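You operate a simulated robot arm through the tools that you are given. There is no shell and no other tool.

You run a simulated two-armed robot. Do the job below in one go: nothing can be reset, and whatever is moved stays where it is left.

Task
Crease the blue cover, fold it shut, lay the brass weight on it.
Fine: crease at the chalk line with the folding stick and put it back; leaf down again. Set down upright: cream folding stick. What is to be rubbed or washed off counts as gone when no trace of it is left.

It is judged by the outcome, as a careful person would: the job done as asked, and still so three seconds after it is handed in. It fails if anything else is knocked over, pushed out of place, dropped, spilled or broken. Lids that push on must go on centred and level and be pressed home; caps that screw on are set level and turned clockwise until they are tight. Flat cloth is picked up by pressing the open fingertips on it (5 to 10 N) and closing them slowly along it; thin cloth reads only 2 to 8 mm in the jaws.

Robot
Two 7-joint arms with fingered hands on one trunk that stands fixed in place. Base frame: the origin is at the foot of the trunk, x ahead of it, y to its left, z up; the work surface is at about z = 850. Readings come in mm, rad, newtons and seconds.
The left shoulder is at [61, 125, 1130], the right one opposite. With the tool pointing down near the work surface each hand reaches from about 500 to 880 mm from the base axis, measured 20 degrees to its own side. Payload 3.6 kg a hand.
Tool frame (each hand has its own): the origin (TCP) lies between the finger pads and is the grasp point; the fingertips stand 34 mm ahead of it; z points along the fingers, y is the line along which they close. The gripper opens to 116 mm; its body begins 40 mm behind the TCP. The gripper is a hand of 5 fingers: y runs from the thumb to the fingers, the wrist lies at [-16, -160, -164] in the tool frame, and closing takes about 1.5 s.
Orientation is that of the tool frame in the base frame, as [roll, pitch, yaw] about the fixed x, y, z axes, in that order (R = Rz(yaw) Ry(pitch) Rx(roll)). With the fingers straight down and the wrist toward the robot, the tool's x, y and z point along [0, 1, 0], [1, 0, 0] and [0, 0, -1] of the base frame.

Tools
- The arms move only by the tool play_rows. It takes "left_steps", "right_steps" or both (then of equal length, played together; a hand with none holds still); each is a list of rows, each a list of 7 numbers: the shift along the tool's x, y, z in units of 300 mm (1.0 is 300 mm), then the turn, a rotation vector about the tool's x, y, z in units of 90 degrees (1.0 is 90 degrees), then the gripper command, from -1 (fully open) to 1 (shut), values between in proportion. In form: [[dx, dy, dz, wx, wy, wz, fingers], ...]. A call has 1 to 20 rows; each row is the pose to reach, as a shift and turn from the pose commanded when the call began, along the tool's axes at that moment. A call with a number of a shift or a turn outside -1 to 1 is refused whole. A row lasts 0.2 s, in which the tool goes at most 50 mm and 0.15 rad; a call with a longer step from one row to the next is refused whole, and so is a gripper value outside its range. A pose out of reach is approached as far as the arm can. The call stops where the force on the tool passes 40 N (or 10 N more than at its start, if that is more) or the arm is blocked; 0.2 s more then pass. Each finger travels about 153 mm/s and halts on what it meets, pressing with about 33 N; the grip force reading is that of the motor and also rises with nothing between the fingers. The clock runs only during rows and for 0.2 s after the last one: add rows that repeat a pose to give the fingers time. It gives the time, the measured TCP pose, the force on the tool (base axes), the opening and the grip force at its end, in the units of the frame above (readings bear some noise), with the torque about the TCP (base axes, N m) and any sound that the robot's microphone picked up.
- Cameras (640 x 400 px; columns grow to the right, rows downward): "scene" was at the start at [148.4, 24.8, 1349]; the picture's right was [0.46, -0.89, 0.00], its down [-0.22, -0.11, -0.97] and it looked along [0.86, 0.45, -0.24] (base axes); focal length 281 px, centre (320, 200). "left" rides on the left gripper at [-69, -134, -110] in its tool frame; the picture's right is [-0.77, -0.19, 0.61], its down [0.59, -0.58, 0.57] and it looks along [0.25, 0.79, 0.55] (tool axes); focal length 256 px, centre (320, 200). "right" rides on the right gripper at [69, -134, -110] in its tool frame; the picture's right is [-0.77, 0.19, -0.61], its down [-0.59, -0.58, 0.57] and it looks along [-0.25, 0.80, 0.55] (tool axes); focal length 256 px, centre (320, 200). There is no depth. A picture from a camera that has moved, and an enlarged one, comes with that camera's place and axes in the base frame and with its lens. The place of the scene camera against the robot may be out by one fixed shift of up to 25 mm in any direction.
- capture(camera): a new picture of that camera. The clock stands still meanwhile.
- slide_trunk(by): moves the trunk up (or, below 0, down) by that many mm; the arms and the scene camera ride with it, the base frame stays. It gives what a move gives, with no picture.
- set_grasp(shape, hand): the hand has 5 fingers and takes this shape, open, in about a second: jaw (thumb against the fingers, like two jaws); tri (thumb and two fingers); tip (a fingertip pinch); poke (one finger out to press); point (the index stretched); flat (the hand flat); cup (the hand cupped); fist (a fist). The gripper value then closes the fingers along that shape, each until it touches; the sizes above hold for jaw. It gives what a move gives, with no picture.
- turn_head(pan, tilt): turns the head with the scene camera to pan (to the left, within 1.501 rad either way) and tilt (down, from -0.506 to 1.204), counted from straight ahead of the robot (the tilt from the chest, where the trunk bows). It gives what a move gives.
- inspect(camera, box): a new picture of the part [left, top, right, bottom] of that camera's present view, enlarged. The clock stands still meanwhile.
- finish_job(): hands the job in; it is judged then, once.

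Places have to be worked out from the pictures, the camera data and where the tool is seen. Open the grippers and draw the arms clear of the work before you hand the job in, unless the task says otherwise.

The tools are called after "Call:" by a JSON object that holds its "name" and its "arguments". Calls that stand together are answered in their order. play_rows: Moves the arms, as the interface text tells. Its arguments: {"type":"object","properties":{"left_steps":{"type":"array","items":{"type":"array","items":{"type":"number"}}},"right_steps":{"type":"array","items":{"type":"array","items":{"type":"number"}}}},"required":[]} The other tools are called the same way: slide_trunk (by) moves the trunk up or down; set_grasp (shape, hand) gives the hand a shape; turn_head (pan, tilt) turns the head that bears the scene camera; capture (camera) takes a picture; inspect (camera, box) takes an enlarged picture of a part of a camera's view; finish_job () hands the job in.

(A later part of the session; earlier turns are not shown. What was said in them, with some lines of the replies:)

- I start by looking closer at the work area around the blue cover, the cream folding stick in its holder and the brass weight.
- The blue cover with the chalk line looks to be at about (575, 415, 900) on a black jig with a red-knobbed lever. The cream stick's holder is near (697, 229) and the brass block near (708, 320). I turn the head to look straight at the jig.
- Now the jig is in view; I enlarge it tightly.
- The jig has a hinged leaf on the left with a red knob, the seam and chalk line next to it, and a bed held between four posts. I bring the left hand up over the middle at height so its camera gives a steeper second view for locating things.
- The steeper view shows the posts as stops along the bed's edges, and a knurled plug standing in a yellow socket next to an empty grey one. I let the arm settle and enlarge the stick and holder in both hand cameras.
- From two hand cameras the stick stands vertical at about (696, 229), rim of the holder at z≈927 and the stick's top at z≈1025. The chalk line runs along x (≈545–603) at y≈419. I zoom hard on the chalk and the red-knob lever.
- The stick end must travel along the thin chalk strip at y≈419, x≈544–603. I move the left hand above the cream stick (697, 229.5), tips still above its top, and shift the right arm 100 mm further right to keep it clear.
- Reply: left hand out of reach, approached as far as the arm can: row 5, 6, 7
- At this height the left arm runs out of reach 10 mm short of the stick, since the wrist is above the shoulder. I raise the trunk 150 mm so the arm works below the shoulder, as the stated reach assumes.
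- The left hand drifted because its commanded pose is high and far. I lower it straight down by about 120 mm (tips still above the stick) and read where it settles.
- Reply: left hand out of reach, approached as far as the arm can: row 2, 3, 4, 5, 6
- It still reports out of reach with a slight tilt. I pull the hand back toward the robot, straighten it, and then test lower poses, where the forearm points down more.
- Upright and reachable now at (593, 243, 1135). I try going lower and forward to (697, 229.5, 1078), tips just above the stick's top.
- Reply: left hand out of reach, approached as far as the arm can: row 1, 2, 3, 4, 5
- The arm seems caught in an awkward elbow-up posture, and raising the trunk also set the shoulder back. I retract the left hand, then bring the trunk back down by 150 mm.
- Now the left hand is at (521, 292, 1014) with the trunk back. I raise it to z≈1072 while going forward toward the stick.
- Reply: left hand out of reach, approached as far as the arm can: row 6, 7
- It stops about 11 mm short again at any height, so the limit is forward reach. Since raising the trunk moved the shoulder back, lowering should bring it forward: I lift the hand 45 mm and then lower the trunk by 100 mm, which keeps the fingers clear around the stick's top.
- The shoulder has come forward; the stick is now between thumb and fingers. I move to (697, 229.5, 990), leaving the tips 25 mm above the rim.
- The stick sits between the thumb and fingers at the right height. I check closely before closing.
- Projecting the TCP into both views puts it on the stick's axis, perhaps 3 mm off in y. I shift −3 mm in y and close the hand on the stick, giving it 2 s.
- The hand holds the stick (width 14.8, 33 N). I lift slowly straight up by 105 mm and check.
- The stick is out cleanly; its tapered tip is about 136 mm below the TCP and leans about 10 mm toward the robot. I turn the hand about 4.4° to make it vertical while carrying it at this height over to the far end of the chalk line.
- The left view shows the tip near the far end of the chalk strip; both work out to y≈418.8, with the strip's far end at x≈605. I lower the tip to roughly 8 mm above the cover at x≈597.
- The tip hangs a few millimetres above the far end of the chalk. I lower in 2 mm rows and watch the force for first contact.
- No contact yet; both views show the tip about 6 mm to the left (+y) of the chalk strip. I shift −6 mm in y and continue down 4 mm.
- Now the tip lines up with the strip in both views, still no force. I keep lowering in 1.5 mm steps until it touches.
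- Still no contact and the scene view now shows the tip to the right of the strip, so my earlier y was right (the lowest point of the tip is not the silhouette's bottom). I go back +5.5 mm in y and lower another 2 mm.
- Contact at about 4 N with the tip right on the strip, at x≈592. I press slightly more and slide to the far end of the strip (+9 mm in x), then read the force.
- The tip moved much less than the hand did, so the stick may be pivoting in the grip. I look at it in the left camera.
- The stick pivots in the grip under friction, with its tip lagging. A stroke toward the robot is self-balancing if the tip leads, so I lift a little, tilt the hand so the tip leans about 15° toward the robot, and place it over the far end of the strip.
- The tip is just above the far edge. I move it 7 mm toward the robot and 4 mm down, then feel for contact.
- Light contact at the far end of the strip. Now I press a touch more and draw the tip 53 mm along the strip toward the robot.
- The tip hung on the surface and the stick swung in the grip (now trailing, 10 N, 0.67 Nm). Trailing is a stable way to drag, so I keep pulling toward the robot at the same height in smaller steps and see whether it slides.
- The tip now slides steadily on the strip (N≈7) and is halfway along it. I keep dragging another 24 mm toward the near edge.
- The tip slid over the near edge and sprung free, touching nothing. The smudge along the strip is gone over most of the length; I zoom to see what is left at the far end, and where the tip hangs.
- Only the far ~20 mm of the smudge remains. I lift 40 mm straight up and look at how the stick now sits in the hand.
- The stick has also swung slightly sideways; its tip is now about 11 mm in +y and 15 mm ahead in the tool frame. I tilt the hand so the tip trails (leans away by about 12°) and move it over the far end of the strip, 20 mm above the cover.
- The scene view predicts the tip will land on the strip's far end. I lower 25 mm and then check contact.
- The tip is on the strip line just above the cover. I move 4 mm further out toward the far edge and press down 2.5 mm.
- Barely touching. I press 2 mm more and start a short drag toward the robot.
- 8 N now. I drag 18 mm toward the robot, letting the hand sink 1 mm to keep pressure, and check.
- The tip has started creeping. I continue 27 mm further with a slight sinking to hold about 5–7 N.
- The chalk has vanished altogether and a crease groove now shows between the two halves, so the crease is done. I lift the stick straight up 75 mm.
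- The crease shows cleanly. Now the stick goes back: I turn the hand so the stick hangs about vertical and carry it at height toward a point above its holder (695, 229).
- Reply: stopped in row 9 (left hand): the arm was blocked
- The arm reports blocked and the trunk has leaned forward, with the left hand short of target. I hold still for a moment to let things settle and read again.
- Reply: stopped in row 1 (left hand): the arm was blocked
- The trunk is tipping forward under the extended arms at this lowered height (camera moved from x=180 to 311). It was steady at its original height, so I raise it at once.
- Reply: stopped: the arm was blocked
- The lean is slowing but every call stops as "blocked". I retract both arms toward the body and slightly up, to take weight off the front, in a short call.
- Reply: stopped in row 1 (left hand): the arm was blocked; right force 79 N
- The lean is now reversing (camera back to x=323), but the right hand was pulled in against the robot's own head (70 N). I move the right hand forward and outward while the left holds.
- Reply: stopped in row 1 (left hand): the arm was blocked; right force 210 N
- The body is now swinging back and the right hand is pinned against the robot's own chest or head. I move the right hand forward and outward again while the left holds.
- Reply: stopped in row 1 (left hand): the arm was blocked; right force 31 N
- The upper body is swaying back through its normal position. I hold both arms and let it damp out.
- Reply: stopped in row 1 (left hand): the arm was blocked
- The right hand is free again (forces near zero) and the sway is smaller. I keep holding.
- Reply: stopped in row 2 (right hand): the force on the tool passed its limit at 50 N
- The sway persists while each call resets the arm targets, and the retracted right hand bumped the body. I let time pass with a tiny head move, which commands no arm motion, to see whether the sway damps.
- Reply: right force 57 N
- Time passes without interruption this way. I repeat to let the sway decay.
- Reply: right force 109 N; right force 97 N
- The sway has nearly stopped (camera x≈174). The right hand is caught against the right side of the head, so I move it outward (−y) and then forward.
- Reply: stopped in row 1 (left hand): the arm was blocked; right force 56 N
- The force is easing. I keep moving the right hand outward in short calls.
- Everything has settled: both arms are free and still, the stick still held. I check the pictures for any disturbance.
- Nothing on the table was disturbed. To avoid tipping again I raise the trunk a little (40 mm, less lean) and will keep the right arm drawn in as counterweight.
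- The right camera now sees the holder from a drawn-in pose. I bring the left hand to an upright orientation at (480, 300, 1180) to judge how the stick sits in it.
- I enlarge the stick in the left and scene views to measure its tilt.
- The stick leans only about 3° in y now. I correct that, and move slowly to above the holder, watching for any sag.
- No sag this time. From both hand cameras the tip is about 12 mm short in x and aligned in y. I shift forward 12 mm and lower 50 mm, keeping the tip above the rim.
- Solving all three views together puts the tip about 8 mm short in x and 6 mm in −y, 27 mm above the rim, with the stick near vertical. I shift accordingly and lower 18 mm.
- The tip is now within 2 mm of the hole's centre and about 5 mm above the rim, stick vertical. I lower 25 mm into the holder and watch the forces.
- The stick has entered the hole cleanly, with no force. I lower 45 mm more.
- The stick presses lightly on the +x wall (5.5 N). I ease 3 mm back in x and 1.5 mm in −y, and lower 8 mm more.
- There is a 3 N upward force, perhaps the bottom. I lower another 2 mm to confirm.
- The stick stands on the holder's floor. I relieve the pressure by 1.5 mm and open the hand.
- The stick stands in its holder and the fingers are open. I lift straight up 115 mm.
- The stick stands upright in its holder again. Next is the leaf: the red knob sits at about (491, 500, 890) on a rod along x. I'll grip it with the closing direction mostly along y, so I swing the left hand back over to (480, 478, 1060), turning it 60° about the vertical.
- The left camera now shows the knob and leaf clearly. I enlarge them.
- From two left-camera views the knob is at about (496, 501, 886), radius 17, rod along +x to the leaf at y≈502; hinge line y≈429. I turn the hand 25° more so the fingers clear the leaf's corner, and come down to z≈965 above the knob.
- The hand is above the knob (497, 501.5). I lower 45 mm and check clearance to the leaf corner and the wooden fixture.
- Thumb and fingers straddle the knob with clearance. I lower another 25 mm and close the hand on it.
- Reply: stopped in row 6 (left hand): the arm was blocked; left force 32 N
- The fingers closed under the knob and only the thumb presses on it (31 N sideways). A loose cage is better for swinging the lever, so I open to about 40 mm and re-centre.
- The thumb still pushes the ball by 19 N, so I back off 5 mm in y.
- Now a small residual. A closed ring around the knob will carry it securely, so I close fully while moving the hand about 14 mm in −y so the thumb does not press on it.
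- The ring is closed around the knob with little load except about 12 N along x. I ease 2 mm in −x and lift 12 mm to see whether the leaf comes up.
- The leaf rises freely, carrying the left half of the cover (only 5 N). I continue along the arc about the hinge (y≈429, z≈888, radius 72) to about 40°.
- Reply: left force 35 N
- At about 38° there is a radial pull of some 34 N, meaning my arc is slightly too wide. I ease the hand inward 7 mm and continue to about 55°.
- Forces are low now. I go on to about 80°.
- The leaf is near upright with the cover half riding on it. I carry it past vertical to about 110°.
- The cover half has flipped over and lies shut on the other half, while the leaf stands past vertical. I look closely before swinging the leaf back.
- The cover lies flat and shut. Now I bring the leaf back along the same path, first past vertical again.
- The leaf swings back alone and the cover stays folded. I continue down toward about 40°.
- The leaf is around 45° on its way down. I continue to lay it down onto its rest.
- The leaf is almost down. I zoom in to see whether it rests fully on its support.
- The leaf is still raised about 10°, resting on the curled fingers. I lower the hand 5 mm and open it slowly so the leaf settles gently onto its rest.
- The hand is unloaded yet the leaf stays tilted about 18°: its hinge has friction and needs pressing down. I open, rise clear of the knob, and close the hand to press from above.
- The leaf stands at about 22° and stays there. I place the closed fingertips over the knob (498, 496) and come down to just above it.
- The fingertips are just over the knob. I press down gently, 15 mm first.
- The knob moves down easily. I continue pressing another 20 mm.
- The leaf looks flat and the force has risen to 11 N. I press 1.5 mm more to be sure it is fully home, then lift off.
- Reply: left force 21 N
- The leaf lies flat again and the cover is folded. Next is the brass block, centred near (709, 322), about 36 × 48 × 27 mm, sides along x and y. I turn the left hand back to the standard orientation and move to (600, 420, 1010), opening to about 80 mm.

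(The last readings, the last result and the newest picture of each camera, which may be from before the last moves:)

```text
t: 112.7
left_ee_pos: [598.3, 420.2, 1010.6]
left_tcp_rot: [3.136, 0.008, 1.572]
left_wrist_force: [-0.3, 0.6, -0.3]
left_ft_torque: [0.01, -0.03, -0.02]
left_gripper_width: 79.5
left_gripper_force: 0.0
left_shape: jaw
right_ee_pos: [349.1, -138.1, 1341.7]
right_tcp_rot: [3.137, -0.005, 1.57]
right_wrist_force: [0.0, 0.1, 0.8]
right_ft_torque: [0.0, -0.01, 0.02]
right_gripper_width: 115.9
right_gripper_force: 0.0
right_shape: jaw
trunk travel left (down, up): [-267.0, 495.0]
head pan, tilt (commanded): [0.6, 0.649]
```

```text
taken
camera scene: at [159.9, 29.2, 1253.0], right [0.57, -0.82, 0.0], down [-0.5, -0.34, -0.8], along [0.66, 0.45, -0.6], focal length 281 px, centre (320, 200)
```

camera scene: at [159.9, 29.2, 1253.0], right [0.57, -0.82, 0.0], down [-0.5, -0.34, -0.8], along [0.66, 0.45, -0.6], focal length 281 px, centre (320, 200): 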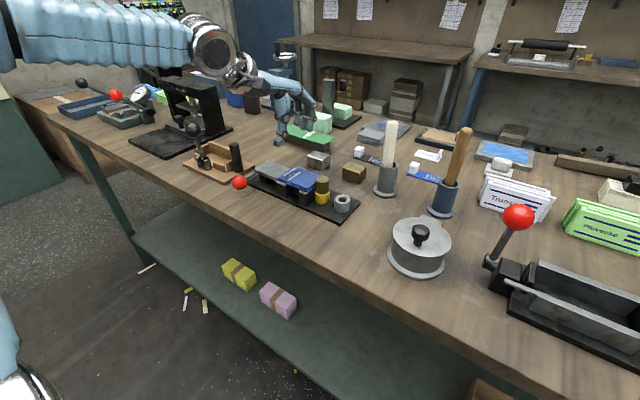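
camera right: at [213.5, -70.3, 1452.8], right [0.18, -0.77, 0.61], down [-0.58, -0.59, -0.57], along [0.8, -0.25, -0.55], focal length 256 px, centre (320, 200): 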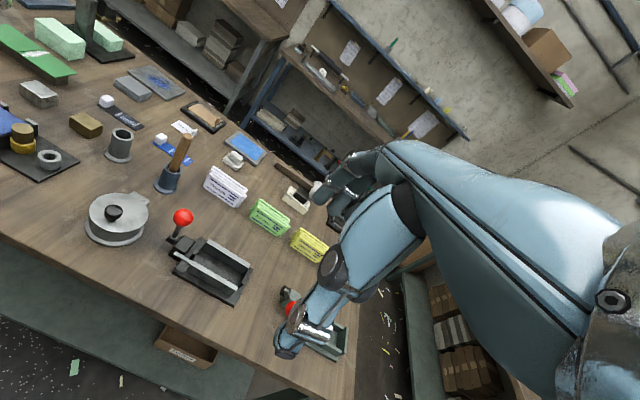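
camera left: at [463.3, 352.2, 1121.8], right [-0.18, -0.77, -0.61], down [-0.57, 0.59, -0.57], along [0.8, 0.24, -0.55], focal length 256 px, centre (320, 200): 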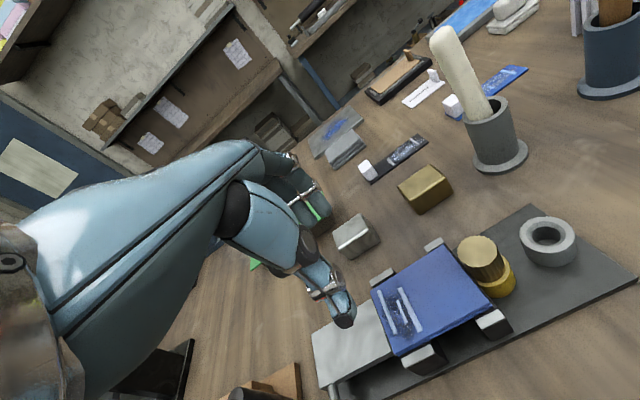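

I enlarge the brass block and the folded cover from this closer view.

Call:
{"name": "inspect", "arguments": {"camera": "left", "box": [385, 150, 465, 220]}}

Call:
{"name": "inspect", "arguments": {"camera": "left", "box": [350, 220, 530, 380]}}

```text
5.71 times, centred on (425, 185) of left
camera zoom: at [463.3, 352.2, 1121.8], right [-0.18, -0.77, -0.61], down [-0.57, 0.59, -0.57], along [0.8, 0.24, -0.55], focal length 1463 px, centre (-280, 286)
```

zoom: 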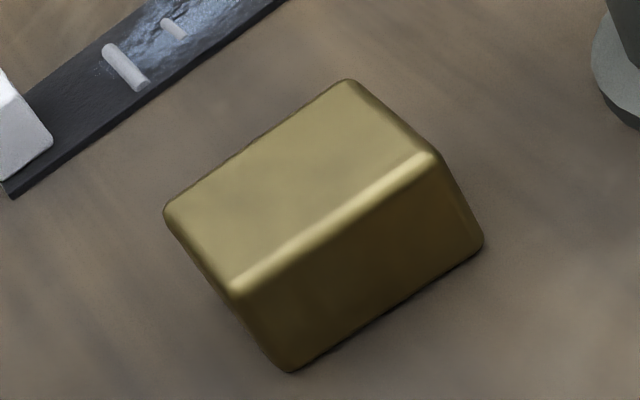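

```text
2.50 times, centred on (440, 300) of left
camera zoom: at [463.3, 352.2, 1121.8], right [-0.18, -0.77, -0.61], down [-0.57, 0.59, -0.57], along [0.8, 0.24, -0.55], focal length 640 px, centre (20, -50)
```

zoom: 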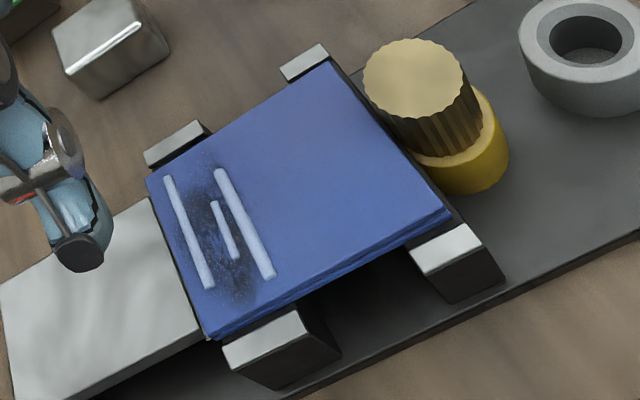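

The block spans x 692–727, y 295–344, top z≈881; the folded cover spans x 545–606, y 344–428. I move the open hand above the block at (709, 319, 975).

Call:
{"name": "play_rows", "arguments": {"left_steps": [[-0.06, 0.06, 0.02, 0.0006, 0.001, 0, -0.38], [-0.115, 0.125, 0.04, 0.0012, 0.0018, 0, -0.38], [-0.17, 0.185, 0.06, 0.0018, 0.0025, 0, -0.38], [-0.225, 0.246, 0.08, 0.0024, 0.0034, 0, -0.38], [-0.28, 0.307, 0.1, 0.003, 0.0042, 0, -0.38], [-0.336, 0.368, 0.121, 0.0036, 0.005, 0, -0.38], [-0.336, 0.368, 0.121, 0.0036, 0.005, 0, -0.38]]}}

Call:
{"name": "inspect", "arguments": {"camera": "left", "box": [240, 180, 440, 360]}}

Call:
{"name": "inspect", "arguments": {"camera": "right", "box": [40, 60, 160, 180]}}

```text
t: 114.3
left_ee_pos: [710.6, 319.0, 977.6]
left_tcp_rot: [3.14, 0.0, 1.571]
left_wrist_force: [0.0, 0.6, -0.6]
left_ft_torque: [0.0, 0.0, -0.02]
left_gripper_width: 79.6
left_gripper_force: 0.1
left_shape: jaw
right_ee_pos: [349.5, -137.4, 1343.1]
right_tcp_rot: [3.137, -0.004, 1.573]
right_wrist_force: [0.2, -0.5, 0.1]
right_ft_torque: [-0.03, 0.03, -0.01]
right_gripper_width: 115.9
right_gripper_force: 0.0
right_shape: jaw
trunk travel left (down, up): [-267.0, 495.0]
head pan, tilt (commanded): [0.6, 0.649]
```

```text
2.22 times, centred on (340, 270) of left
camera zoom: at [575.3, 250.4, 1087.7], right [-0.19, -0.77, -0.61], down [-0.58, 0.59, -0.56], along [0.79, 0.25, -0.55], focal length 569 px, centre (276, 44)
```

zoom: 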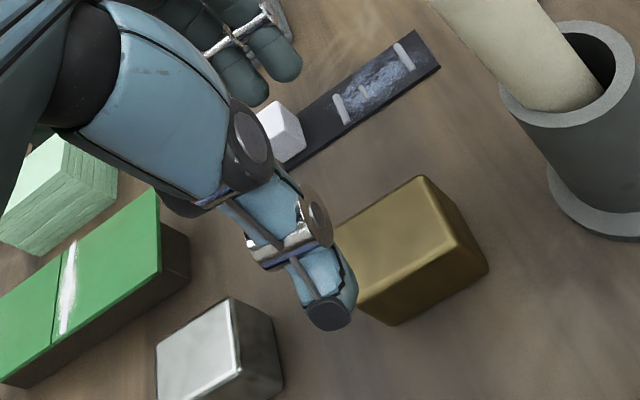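

```text
3.33 times, centred on (100, 120) of right
camera zoom: at [213.0, -69.3, 1453.0], right [0.19, -0.77, 0.61], down [-0.57, -0.59, -0.57], along [0.8, -0.24, -0.55], focal length 853 px, centre (1053, 467)
```

zoom: 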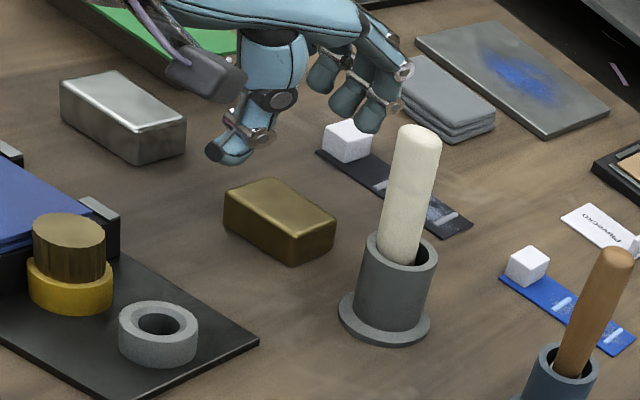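

The hand hangs over the block. I lower to z≈922 (tips about 8 mm above the block's top level) and check the straddle.

Call:
{"name": "play_rows", "arguments": {"left_steps": [[0, -0.004, 0.06, 0, 0, 0, -0.38], [0, -0.005, 0.12, 0, 0, 0, -0.38], [0, -0.005, 0.185, 0, 0, 0, -0.38], [0, -0.005, 0.185, 0, 0, 0, -0.38]]}}

Call:
{"name": "inspect", "arguments": {"camera": "left", "box": [240, 180, 440, 360]}}

Call:
{"name": "inspect", "arguments": {"camera": "right", "box": [40, 60, 160, 180]}}

Call:
{"name": "inspect", "arguments": {"camera": "scene", "box": [300, 80, 420, 200]}}

```text
t: 115.3
left_ee_pos: [708.7, 319.9, 922.0]
left_tcp_rot: [-3.14, -0.001, 1.57]
left_wrist_force: [0.4, 0.7, -0.3]
left_ft_torque: [0.01, -0.01, 0.03]
left_gripper_width: 79.6
left_gripper_force: 0.1
left_shape: jaw
right_ee_pos: [349.8, -137.7, 1341.9]
right_tcp_rot: [3.138, -0.007, 1.571]
right_wrist_force: [0.8, 0.6, 0.9]
right_ft_torque: [0.0, -0.02, -0.01]
right_gripper_width: 115.9
right_gripper_force: 0.0
right_shape: jaw
trunk travel left (down, up): [-267.0, 495.0]
head pan, tilt (commanded): [0.6, 0.649]
```

```text
2.22 times, centred on (340, 270) of left
camera zoom: at [574.0, 251.3, 1032.9], right [-0.19, -0.77, -0.61], down [-0.58, 0.59, -0.56], along [0.79, 0.25, -0.55], focal length 569 px, centre (276, 44)
```

zoom: 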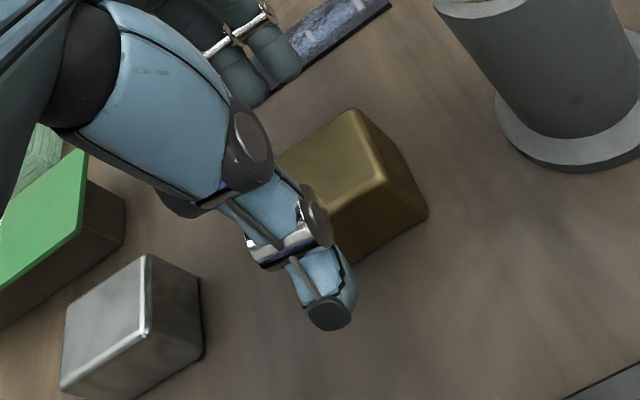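

```text
3.33 times, centred on (100, 120) of right
camera zoom: at [213.2, -69.7, 1452.9], right [0.18, -0.77, 0.61], down [-0.57, -0.59, -0.57], along [0.8, -0.24, -0.55], focal length 853 px, centre (1053, 467)
```

zoom: 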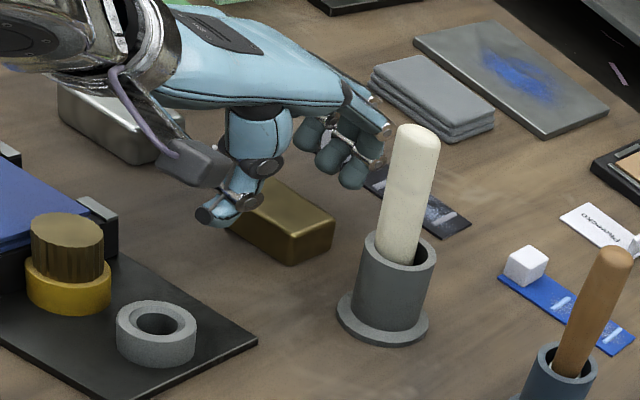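

```text
3.33 times, centred on (360, 140) of scene
camera zoom: at [160.0, 29.0, 1253.0], right [0.57, -0.82, 0.0], down [-0.5, -0.34, -0.8], along [0.66, 0.45, -0.6], focal length 938 px, centre (187, 400)
```

zoom: 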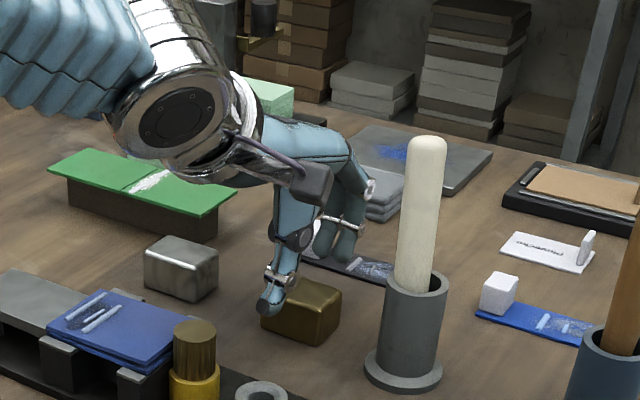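

The thumb and fingers straddle the block. I lower 30 mm to z≈892 (tips about 8 mm above the table) and close.

Call:
{"name": "play_rows", "arguments": {"left_steps": [[0, 0, 0.03, 0, 0, 0, -0.38], [0, 0, 0.065, 0, 0, 0, -0.38], [0, 0, 0.1, 0, 0, 0, -0.38], [0, 0, 0.1, 0, 0, 0, -0.1], [0, 0, 0.1, 0, 0, 0, 0.2], [0, 0, 0.1, 0, 0, 0, 0.5], [0, 0, 0.1, 0, 0, 0, 1], [0, 0, 0.1, 0, 0, 0, 1], [0, 0, 0.1, 0, 0, 0, 1], [0, 0, 0.1, 0, 0, 0, 1], [0, 0, 0.1, 0, 0, 0, 1]]}}

Call:
{"name": "inspect", "arguments": {"camera": "left", "box": [240, 180, 440, 360]}}

Call:
{"name": "inspect", "arguments": {"camera": "right", "box": [40, 60, 160, 180]}}

Call:
{"name": "inspect", "arguments": {"camera": "scene", "box": [300, 80, 420, 200]}}

```text
t: 117.7
left_ee_pos: [707.9, 320.4, 892.4]
left_tcp_rot: [3.14, -0.001, 1.571]
left_wrist_force: [-0.8, 0.4, 5.5]
left_ft_torque: [0.0, -0.23, -0.03]
left_gripper_width: 32.8
left_gripper_force: 33.4
left_shape: jaw
right_ee_pos: [348.3, -136.4, 1343.3]
right_tcp_rot: [3.138, -0.006, 1.571]
right_wrist_force: [0.0, 0.7, -0.3]
right_ft_torque: [-0.01, 0.03, 0.0]
right_gripper_width: 116.1
right_gripper_force: 0.1
right_shape: jaw
trunk travel left (down, up): [-267.0, 495.0]
head pan, tilt (commanded): [0.6, 0.649]
```

```text
2.22 times, centred on (340, 270) of left
camera zoom: at [572.0, 250.5, 1002.8], right [-0.19, -0.77, -0.61], down [-0.58, 0.59, -0.57], along [0.8, 0.25, -0.55], focal length 569 px, centre (276, 44)
```

zoom: 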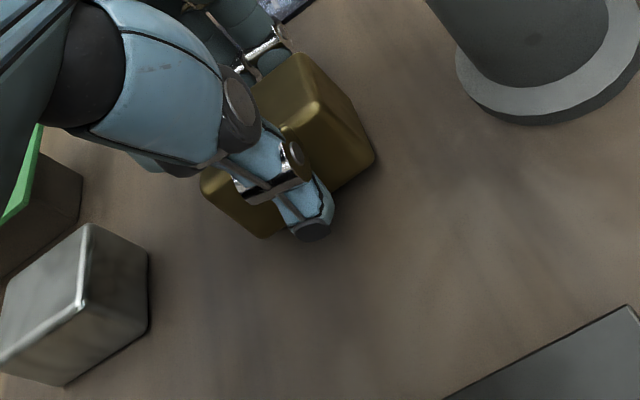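

```text
3.33 times, centred on (100, 120) of right
camera zoom: at [212.6, -69.7, 1453.0], right [0.18, -0.77, 0.61], down [-0.57, -0.59, -0.57], along [0.8, -0.24, -0.55], focal length 853 px, centre (1053, 467)
```

zoom: 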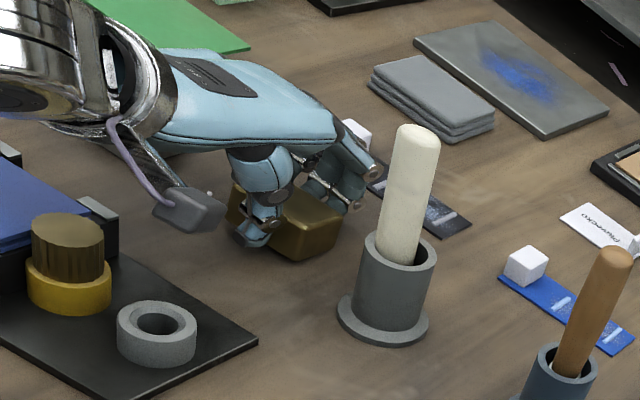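

```text
3.33 times, centred on (360, 140) of scene
camera zoom: at [159.5, 29.0, 1253.1], right [0.57, -0.82, 0.0], down [-0.5, -0.34, -0.8], along [0.66, 0.45, -0.6], focal length 938 px, centre (187, 400)
```

zoom: 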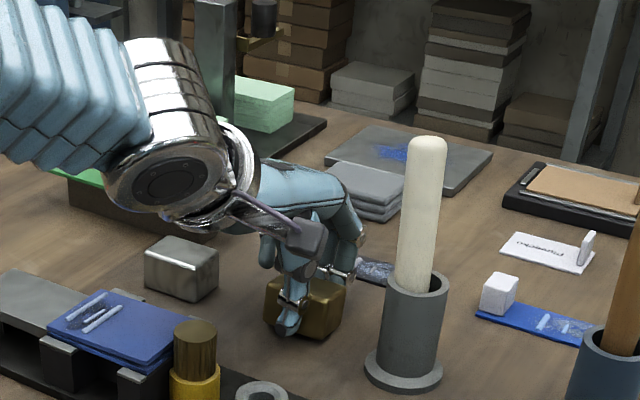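

The block is gripped (33 mm, 33 N). I lift it straight up 85 mm.

Call:
{"name": "play_rows", "arguments": {"left_steps": [[0, 0, -0.02, 0, 0, 0, 1], [0, 0, -0.05, 0, 0, 0, 1], [0, 0, -0.1, 0, 0, 0, 1], [0, 0, -0.16, 0, 0, 0, 1], [0, 0, -0.22, 0, 0, 0, 1], [0, 0, -0.283, 0, 0, 0, 1], [0, 0, -0.283, 0, 0, 0, 1]]}}

Call:
{"name": "inspect", "arguments": {"camera": "right", "box": [20, 40, 160, 180]}}

Call:
{"name": "inspect", "arguments": {"camera": "left", "box": [240, 180, 440, 360]}}

Call:
{"name": "inspect", "arguments": {"camera": "scene", "box": [300, 60, 420, 200]}}

```text
t: 119.3
left_ee_pos: [708.4, 320.3, 976.5]
left_tcp_rot: [-3.141, -0.003, 1.57]
left_wrist_force: [0.0, 0.0, -4.6]
left_ft_torque: [-0.01, 0.02, -0.03]
left_gripper_width: 33.0
left_gripper_force: 33.3
left_shape: jaw
right_ee_pos: [350.2, -136.2, 1342.4]
right_tcp_rot: [3.138, -0.006, 1.572]
right_wrist_force: [-0.5, 0.9, 0.8]
right_ft_torque: [-0.02, 0.01, -0.01]
right_gripper_width: 116.0
right_gripper_force: 0.0
right_shape: jaw
trunk travel left (down, up): [-267.0, 495.0]
head pan, tilt (commanded): [0.6, 0.649]
```

```text
2.86 times, centred on (90, 110) of right
camera zoom: at [214.3, -69.0, 1452.7], right [0.19, -0.77, 0.61], down [-0.58, -0.59, -0.57], along [0.8, -0.24, -0.55], focal length 731 px, centre (977, 457)
```

zoom: 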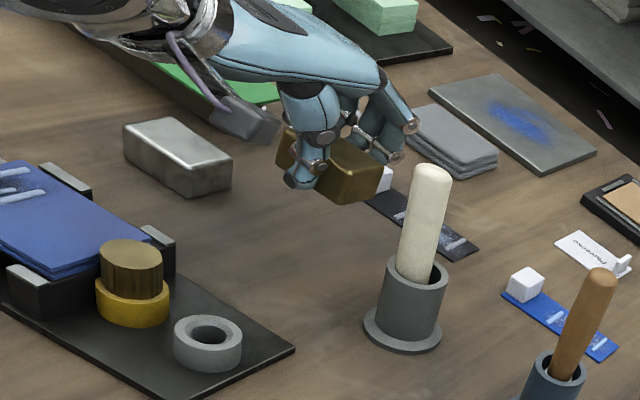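

```text
2.22 times, centred on (340, 270) of left
camera zoom: at [573.6, 250.8, 1087.1], right [-0.19, -0.77, -0.61], down [-0.58, 0.59, -0.56], along [0.79, 0.25, -0.56], focal length 569 px, centre (276, 44)
```

zoom: 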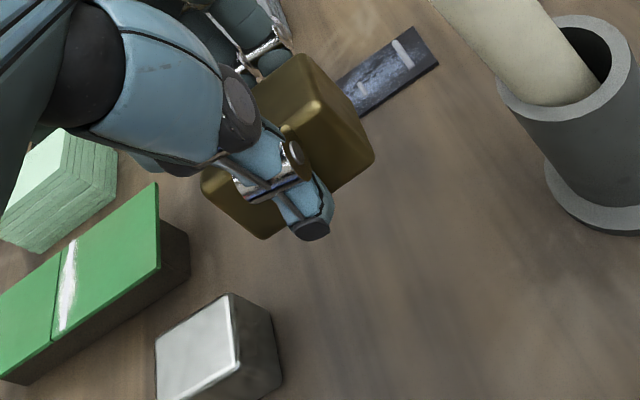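

```text
2.86 times, centred on (360, 130) of scene
camera zoom: at [160.8, 29.6, 1252.8], right [0.57, -0.82, 0.0], down [-0.5, -0.34, -0.8], along [0.66, 0.45, -0.61], focal length 804 px, centre (206, 400)
```

zoom: 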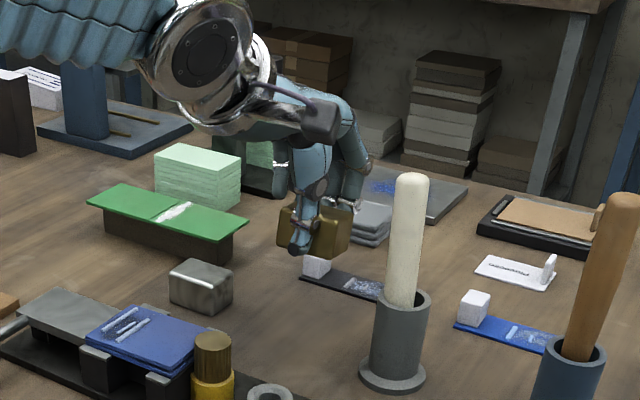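

The block is up and level (4.6 N). I carry it over to the folded cover, to a TCP of about (574, 387, 977).

Call:
{"name": "play_rows", "arguments": {"left_steps": [[0.025, -0.05, 0, 0, 0, 0, 1], [0.06, -0.12, 0, 0, 0, 0, 1], [0.1, -0.2, 0, 0, 0, 0, 1], [0.14, -0.28, 0, 0, 0, 0, 1], [0.18, -0.36, 0, 0, 0, 0, 1], [0.21, -0.42, 0, 0, 0, 0, 1], [0.2237, -0.4467, 0, 0, 0, 0, 1], [0.2237, -0.4467, 0, 0, 0, 0, 1], [0.2237, -0.4467, 0, 0, 0, 0, 1]]}}

Call:
{"name": "inspect", "arguments": {"camera": "left", "box": [240, 180, 480, 380]}}

Call:
{"name": "inspect", "arguments": {"camera": "scene", "box": [240, 80, 360, 220]}}

Call:
{"name": "inspect", "arguments": {"camera": "right", "box": [0, 40, 140, 180]}}

```text
t: 121.3
left_ee_pos: [575.1, 388.0, 975.9]
left_tcp_rot: [-3.14, -0.001, 1.571]
left_wrist_force: [-0.7, 0.5, -4.7]
left_ft_torque: [0.03, 0.06, -0.03]
left_gripper_width: 32.9
left_gripper_force: 33.4
left_shape: jaw
right_ee_pos: [349.4, -137.8, 1342.2]
right_tcp_rot: [3.137, -0.006, 1.57]
right_wrist_force: [0.2, -0.9, 0.7]
right_ft_torque: [0.03, -0.04, 0.02]
right_gripper_width: 116.1
right_gripper_force: 0.0
right_shape: jaw
trunk travel left (down, up): [-267.0, 495.0]
head pan, tilt (commanded): [0.6, 0.649]
```

```text
2.00 times, centred on (360, 280) of left
camera zoom: at [440.1, 318.9, 1087.3], right [-0.19, -0.77, -0.61], down [-0.58, 0.59, -0.56], along [0.79, 0.25, -0.55], focal length 512 px, centre (240, 40)
```

zoom: 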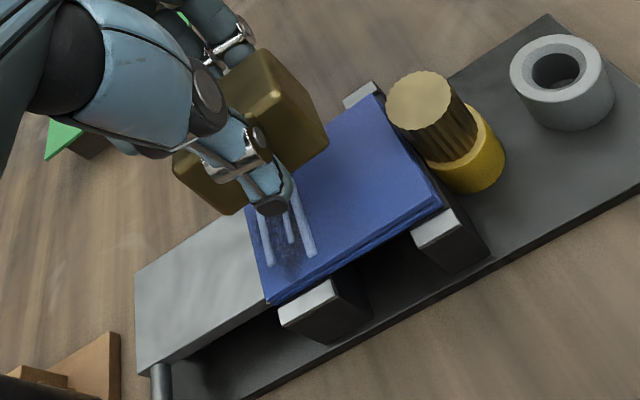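

```text
2.86 times, centred on (300, 150) of scene
camera zoom: at [160.5, 29.6, 1252.8], right [0.57, -0.82, 0.0], down [-0.5, -0.34, -0.8], along [0.66, 0.45, -0.61], focal length 804 px, centre (377, 343)
```

zoom: 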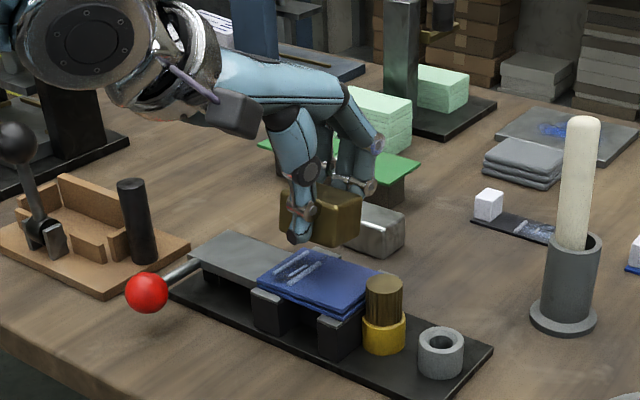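

```text
2.86 times, centred on (70, 110) of right
camera zoom: at [213.8, -69.0, 1452.8], right [0.19, -0.77, 0.61], down [-0.58, -0.59, -0.57], along [0.8, -0.24, -0.55], focal length 731 px, centre (1034, 457)
```

zoom: 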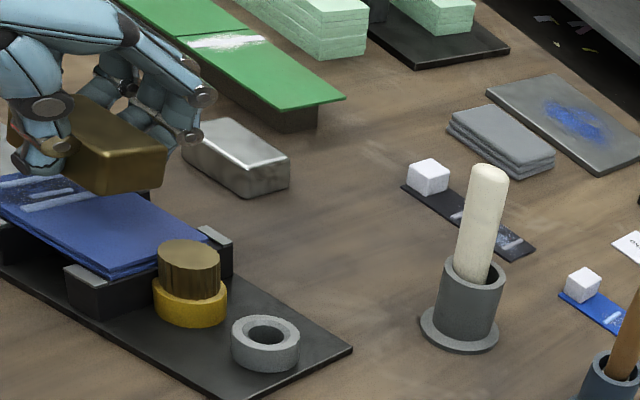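

The block hangs over the middle of the cover. I lower 28 mm, then feel for contact.

Call:
{"name": "play_rows", "arguments": {"left_steps": [[0, 0, 0.025, 0, 0, 0, 1], [0, 0, 0.05, 0, 0, 0, 1], [0, 0, 0.075, 0, 0, 0, 1], [0, 0, 0.093, 0, 0, 0, 1], [0, 0, 0.093, 0, 0, 0, 1]]}}

Call:
{"name": "inspect", "arguments": {"camera": "scene", "box": [270, 120, 350, 210]}}

Call:
{"name": "inspect", "arguments": {"camera": "left", "box": [280, 200, 440, 340]}}

```text
t: 122.5
left_ee_pos: [575.4, 386.9, 948.2]
left_tcp_rot: [-3.139, 0.0, 1.572]
left_wrist_force: [-0.8, -0.3, -4.7]
left_ft_torque: [-0.04, 0.06, 0.02]
left_gripper_width: 32.6
left_gripper_force: 33.2
left_shape: jaw
right_ee_pos: [348.7, -136.5, 1342.8]
right_tcp_rot: [3.139, -0.005, 1.571]
right_wrist_force: [0.7, 0.5, -0.4]
right_ft_torque: [0.01, -0.03, 0.0]
right_gripper_width: 115.9
right_gripper_force: 0.0
right_shape: jaw
trunk travel left (down, up): [-267.0, 495.0]
head pan, tilt (commanded): [0.6, 0.649]
```

```text
4.44 times, centred on (310, 165) of scene
camera zoom: at [160.5, 29.6, 1252.8], right [0.57, -0.82, 0.0], down [-0.5, -0.34, -0.8], along [0.66, 0.45, -0.61], focal length 1251 px, centre (364, 356)
```

zoom: 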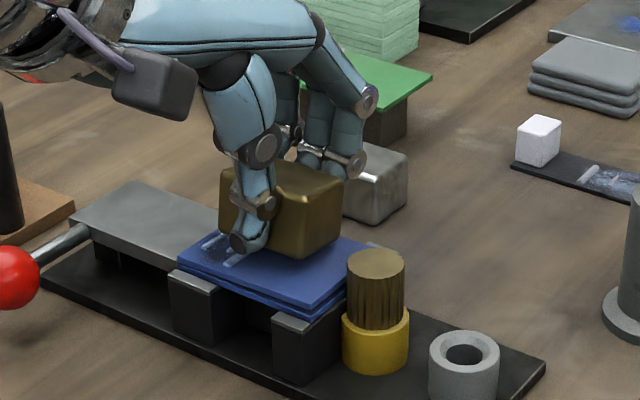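

```text
2.86 times, centred on (360, 270) of left
camera zoom: at [440.0, 317.6, 1059.5], right [-0.19, -0.77, -0.61], down [-0.58, 0.59, -0.56], along [0.79, 0.25, -0.55], focal length 731 px, centre (206, 0)
```

zoom: 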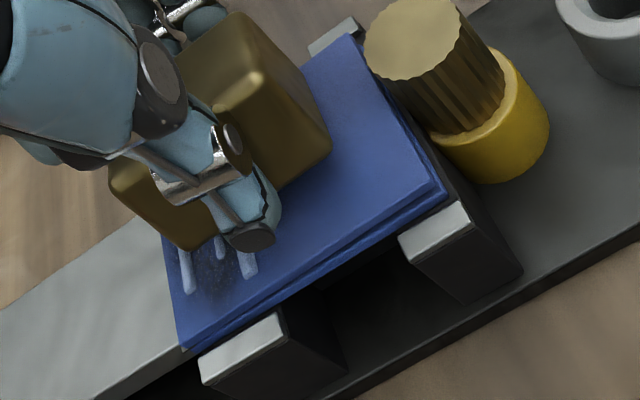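

The block is well placed, still a few mm above. I lower in small steps until the cover takes the weight.

Call:
{"name": "play_rows", "arguments": {"left_steps": [[0, -0.003, 0.007, 0, 0, 0, 1], [0, -0.004, 0.014, 0, 0, 0, 1], [0, -0.004, 0.018, 0, 0, 0, 1], [0, -0.004, 0.018, 0, 0, 0, 1]]}}

```text
t: 123.5
left_ee_pos: [573.7, 385.9, 944.0]
left_tcp_rot: [3.141, -0.001, 1.57]
left_wrist_force: [-0.7, 0.2, -2.3]
left_ft_torque: [-0.1, 0.01, 0.0]
left_gripper_width: 32.7
left_gripper_force: 33.2
left_shape: jaw
right_ee_pos: [348.4, -136.6, 1343.2]
right_tcp_rot: [3.14, -0.004, 1.572]
right_wrist_force: [0.3, 0.2, 0.5]
right_ft_torque: [-0.01, -0.02, 0.01]
right_gripper_width: 115.9
right_gripper_force: 0.1
right_shape: jaw
trunk travel left (down, up): [-267.0, 495.0]
head pan, tilt (commanded): [0.6, 0.649]
```

Contact has begun (−4.7 → −2.3 N). I lower 1 mm more so it sits fully.

Call:
{"name": "play_rows", "arguments": {"left_steps": [[0, 0, 0.0025, 0, 0, 0, 1], [0, 0, 0.004, 0, 0, 0, 1], [0, 0, 0.004, 0, 0, 0, 1]]}}

Call:
{"name": "inspect", "arguments": {"camera": "scene", "box": [270, 120, 350, 210]}}

Call:
{"name": "inspect", "arguments": {"camera": "left", "box": [280, 200, 440, 340]}}

```text
t: 124.3
left_ee_pos: [575.0, 386.8, 943.5]
left_tcp_rot: [3.141, 0.001, 1.571]
left_wrist_force: [-1.8, 1.8, 2.1]
left_ft_torque: [-0.03, -0.07, 0.0]
left_gripper_width: 32.8
left_gripper_force: 32.8
left_shape: jaw
right_ee_pos: [347.8, -136.4, 1341.8]
right_tcp_rot: [3.14, -0.005, 1.57]
right_wrist_force: [-0.2, 0.8, -0.8]
right_ft_torque: [0.03, 0.01, 0.04]
right_gripper_width: 115.9
right_gripper_force: 0.0
right_shape: jaw
trunk travel left (down, up): [-267.0, 495.0]
head pan, tilt (commanded): [0.6, 0.649]
```

```text
4.44 times, centred on (310, 165) of scene
camera zoom: at [159.7, 29.6, 1253.0], right [0.57, -0.82, 0.0], down [-0.5, -0.34, -0.8], along [0.66, 0.45, -0.6], focal length 1251 px, centre (364, 356)
```

zoom: 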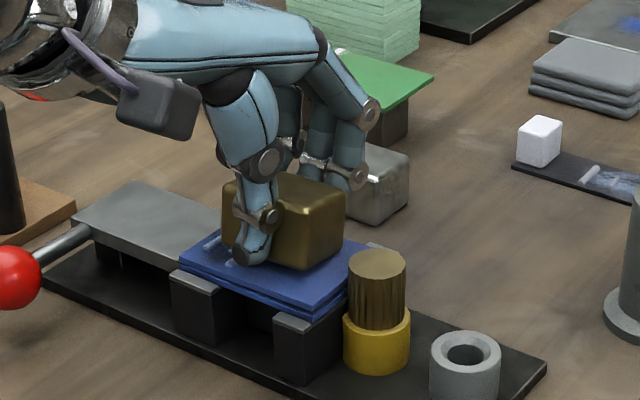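

```text
2.86 times, centred on (360, 270) of left
camera zoom: at [438.6, 316.5, 1053.2], right [-0.19, -0.77, -0.61], down [-0.58, 0.59, -0.56], along [0.8, 0.25, -0.55], focal length 731 px, centre (206, 0)
```

zoom: 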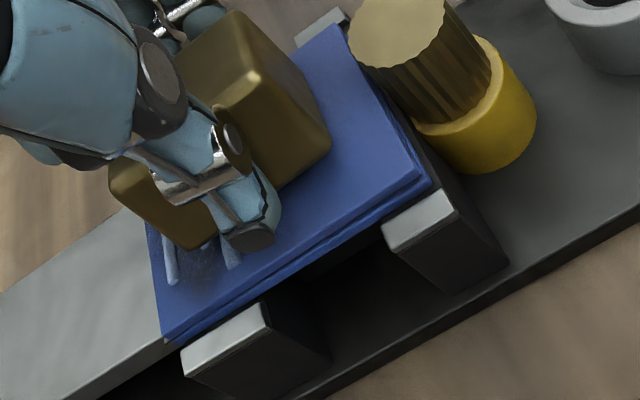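

The cover now carries the block. I open the hand gently.

Call:
{"name": "play_rows", "arguments": {"left_steps": [[0, 0, 0.004, 0, 0, 0, 0.6], [0, 0, 0.003, 0, 0, 0, 0.3], [0, 0, 0.002, 0, 0, 0, 0.1], [0, 0, 0, 0, 0, 0, -0.1], [0, 0, 0, 0, 0, 0, -0.3], [0, 0, 0, 0, 0, 0, -0.38], [0, 0, 0, 0, 0, 0, -0.38], [0, 0, 0, 0, 0, 0, -0.38]]}}

Call:
{"name": "inspect", "arguments": {"camera": "scene", "box": [270, 120, 350, 210]}}

Call:
{"name": "inspect", "arguments": {"camera": "left", "box": [260, 190, 440, 350]}}

```text
t: 126.1
left_ee_pos: [575.3, 382.8, 942.3]
left_tcp_rot: [3.141, -0.002, 1.571]
left_wrist_force: [0.1, -0.4, 0.2]
left_ft_torque: [0.01, -0.02, 0.02]
left_gripper_width: 79.8
left_gripper_force: 0.1
left_shape: jaw
right_ee_pos: [347.8, -136.6, 1343.0]
right_tcp_rot: [3.137, -0.004, 1.57]
right_wrist_force: [-1.1, 0.6, 0.1]
right_ft_torque: [-0.01, -0.02, 0.0]
right_gripper_width: 116.1
right_gripper_force: 0.1
right_shape: jaw
trunk travel left (down, up): [-267.0, 495.0]
head pan, tilt (commanded): [0.6, 0.649]
```

```text
4.44 times, centred on (310, 165) of scene
camera zoom: at [160.0, 29.3, 1252.9], right [0.57, -0.82, 0.0], down [-0.5, -0.34, -0.8], along [0.66, 0.45, -0.6], focal length 1251 px, centre (364, 356)
```

zoom: 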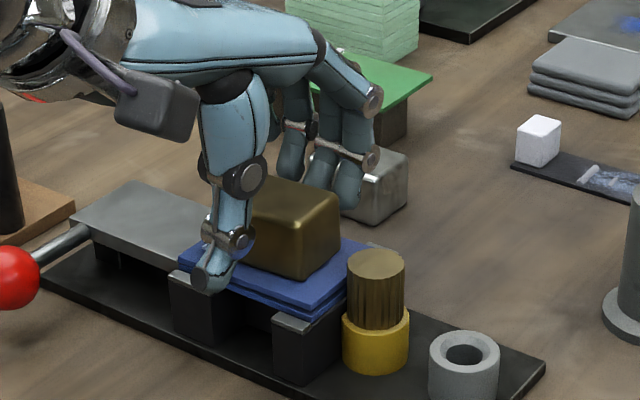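

```text
2.50 times, centred on (350, 270) of left
camera zoom: at [438.4, 316.3, 1052.8], right [-0.19, -0.77, -0.61], down [-0.58, 0.59, -0.56], along [0.79, 0.25, -0.55], focal length 640 px, centre (245, 25)
```

zoom: 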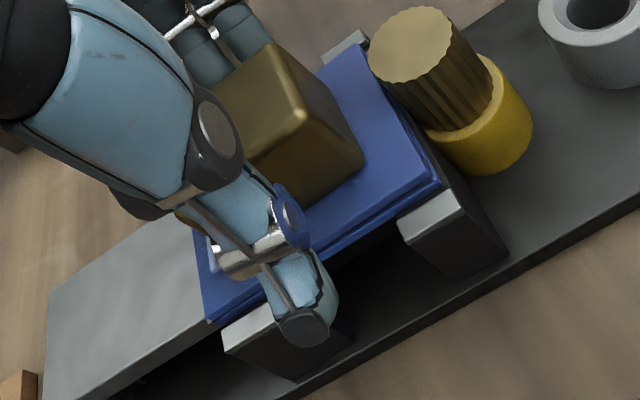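

The block is released and stands on the cover. I lift the hand straight up.

Call:
{"name": "play_rows", "arguments": {"left_steps": [[0, 0, -0.03, 0, 0, 0, -0.38], [0, 0, -0.08, 0, 0, 0, -0.38], [0, 0, -0.15, 0, 0, 0, -0.38], [0, 0, -0.23, 0, 0, 0, -0.38], [0, 0, -0.32, 0, 0, 0, -0.38], [0, 0, -0.4, 0, 0, 0, -0.38], [0, 0, -0.4, 0, 0, 0, -0.38]]}}

Call:
{"name": "inspect", "arguments": {"camera": "scene", "box": [220, 110, 380, 220]}}

Call:
{"name": "inspect", "arguments": {"camera": "left", "box": [300, 230, 480, 390]}}

```text
t: 127.7
left_ee_pos: [574.0, 386.4, 1063.7]
left_tcp_rot: [-3.139, -0.003, 1.571]
left_wrist_force: [-0.3, 0.4, -0.9]
left_ft_torque: [-0.01, 0.0, 0.0]
left_gripper_width: 79.8
left_gripper_force: 0.0
left_shape: jaw
right_ee_pos: [348.5, -138.1, 1342.4]
right_tcp_rot: [3.139, -0.005, 1.57]
right_wrist_force: [-0.4, 0.0, -0.3]
right_ft_torque: [0.01, 0.0, 0.02]
right_gripper_width: 116.1
right_gripper_force: 0.1
right_shape: jaw
trunk travel left (down, up): [-267.0, 495.0]
head pan, tilt (commanded): [0.6, 0.649]
```

```text
3.64 times, centred on (300, 165) of scene
camera zoom: at [160.2, 29.4, 1252.9], right [0.57, -0.82, 0.0], down [-0.5, -0.34, -0.8], along [0.66, 0.45, -0.6], focal length 1023 px, centre (393, 327)
```

zoom: 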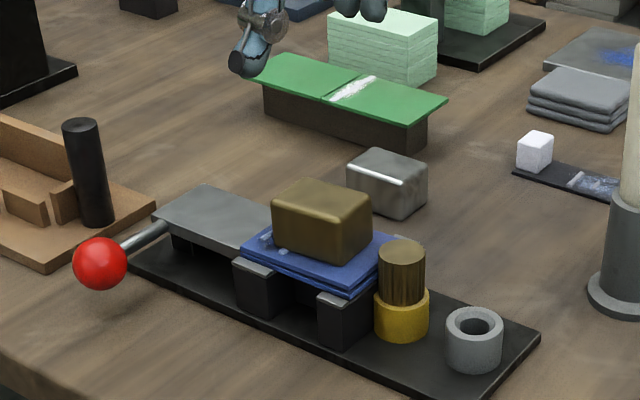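

```text
2.50 times, centred on (390, 310) of left
camera zoom: at [438.5, 317.6, 1173.5], right [-0.19, -0.77, -0.61], down [-0.58, 0.59, -0.56], along [0.79, 0.25, -0.55], focal length 640 px, centre (145, -75)
```

zoom: 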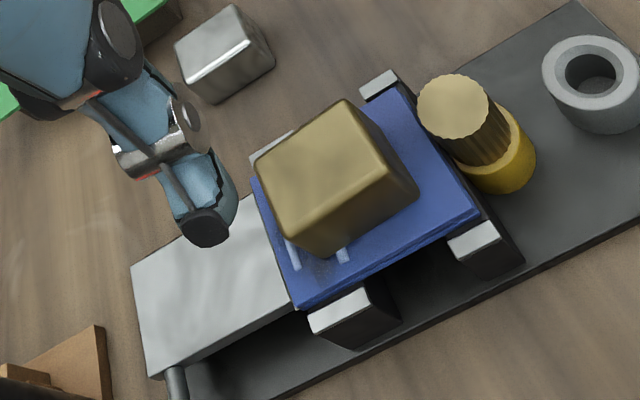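

The brass weight sits centred on the folded cover, and the leaf is flat. I draw the left arm back and up, opening the hand fully, and then check the whole scene.

Call:
{"name": "play_rows", "arguments": {"left_steps": [[0.02, -0.06, -0.08, 0, 0, 0, -0.5], [0.05, -0.14, -0.16, 0, 0, 0, -0.7], [0.08, -0.23, -0.24, 0, 0, 0, -0.9], [0.11, -0.32, -0.31, 0, 0, 0, -1], [0.14, -0.41, -0.38, 0, 0, 0, -1], [0.16, -0.47, -0.42, 0, 0, 0, -1], [0.18, -0.513, -0.453, 0, 0, 0, -1], [0.18, -0.513, -0.453, 0, 0, 0, -1]]}}

Call:
{"name": "capture", "arguments": {"camera": "scene"}}

Call:
{"name": "inspect", "arguments": {"camera": "scene", "box": [220, 110, 480, 230]}}

Call:
{"name": "inspect", "arguments": {"camera": "scene", "box": [230, 150, 350, 220]}}

```text
t: 129.5
left_ee_pos: [420.1, 440.5, 1198.4]
left_tcp_rot: [-3.139, -0.003, 1.571]
left_wrist_force: [0.2, -0.6, -0.1]
left_ft_torque: [-0.01, -0.01, 0.01]
left_gripper_width: 115.8
left_gripper_force: 0.0
left_shape: jaw
right_ee_pos: [348.9, -137.4, 1342.9]
right_tcp_rot: [3.138, -0.006, 1.571]
right_wrist_force: [0.1, 0.1, 1.4]
right_ft_torque: [0.02, -0.01, 0.03]
right_gripper_width: 115.8
right_gripper_force: 0.0
right_shape: jaw
trunk travel left (down, up): [-267.0, 495.0]
head pan, tilt (commanded): [0.6, 0.649]
```

```text
taken
camera scene: at [160.1, 29.3, 1252.9], right [0.57, -0.82, 0.0], down [-0.5, -0.34, -0.8], along [0.66, 0.45, -0.6], focal length 281 px, centre (320, 200)
```

scene: 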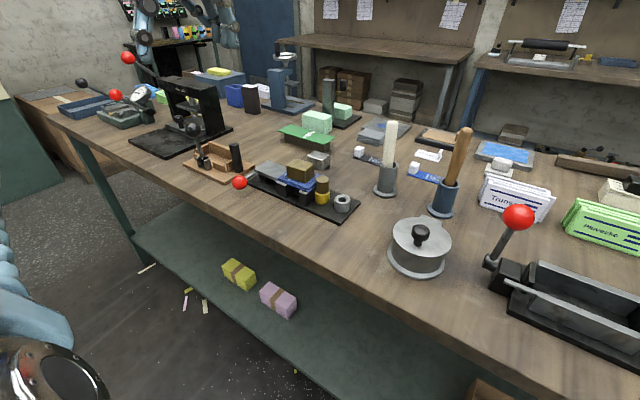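

```text
2.46 times, centred on (350, 170) of scene
camera zoom: at [160.1, 29.3, 1252.9], right [0.57, -0.82, 0.0], down [-0.5, -0.34, -0.8], along [0.66, 0.45, -0.6], focal length 693 px, centre (246, 274)
```

zoom: 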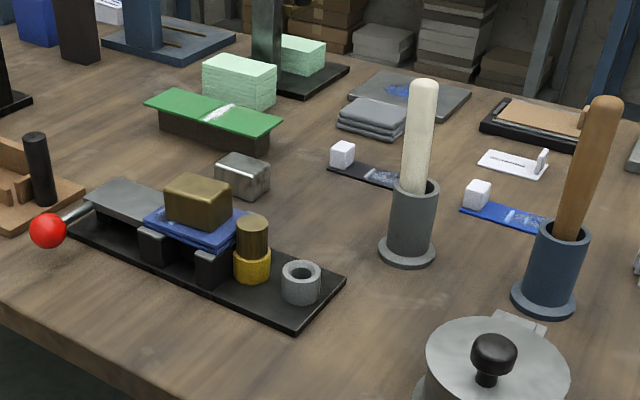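

```text
5.33 times, centred on (290, 185) of scene
camera zoom: at [160.1, 29.3, 1252.9], right [0.57, -0.82, 0.0], down [-0.5, -0.34, -0.8], along [0.66, 0.45, -0.6], focal length 1501 px, centre (480, 280)
```

zoom: 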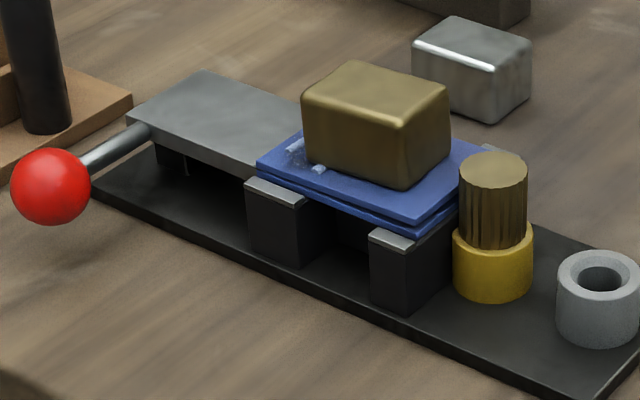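

Everything is in place: the cover is creased and folded, with the leaf flat. The brass weight is centred on it, the cream stick stands upright in its holder, both hands are open and clear, and nothing else has moved. I hand the job in.

Call:
{"name": "finish_job", "arguments": {}}

```text
The job is handed in.
```

The blue cover is creased at the chalk line, folded shut, and has the brass weight lying centred on it. I have handed the job in.

- **Crease:** I rubbed the cream folding stick along the full chalk line. The chalk is completely gone and a crease groove showed in its place.
- **Folding stick:** it stands upright in its own holder again.
- **Fold and leaf:** the leaf folded the cover over and is flat again. Its hinge has enough friction that it stayed partly raised, so I pressed it down until it met a firm stop.
- **Rest of the table:** nothing else looks moved, tipped or dropped in the last pictures. Both hands are open and clear.

While I was carrying the stick back, the robot's body tipped forward and swayed for several seconds. The right hand pressed hard against the robot's own head during this, with forces up to about 190 N. The stick stayed in the grip and nothing on the table was touched. I finished with the trunk slightly higher and the right arm drawn in. The head and right hand may be worth checking.
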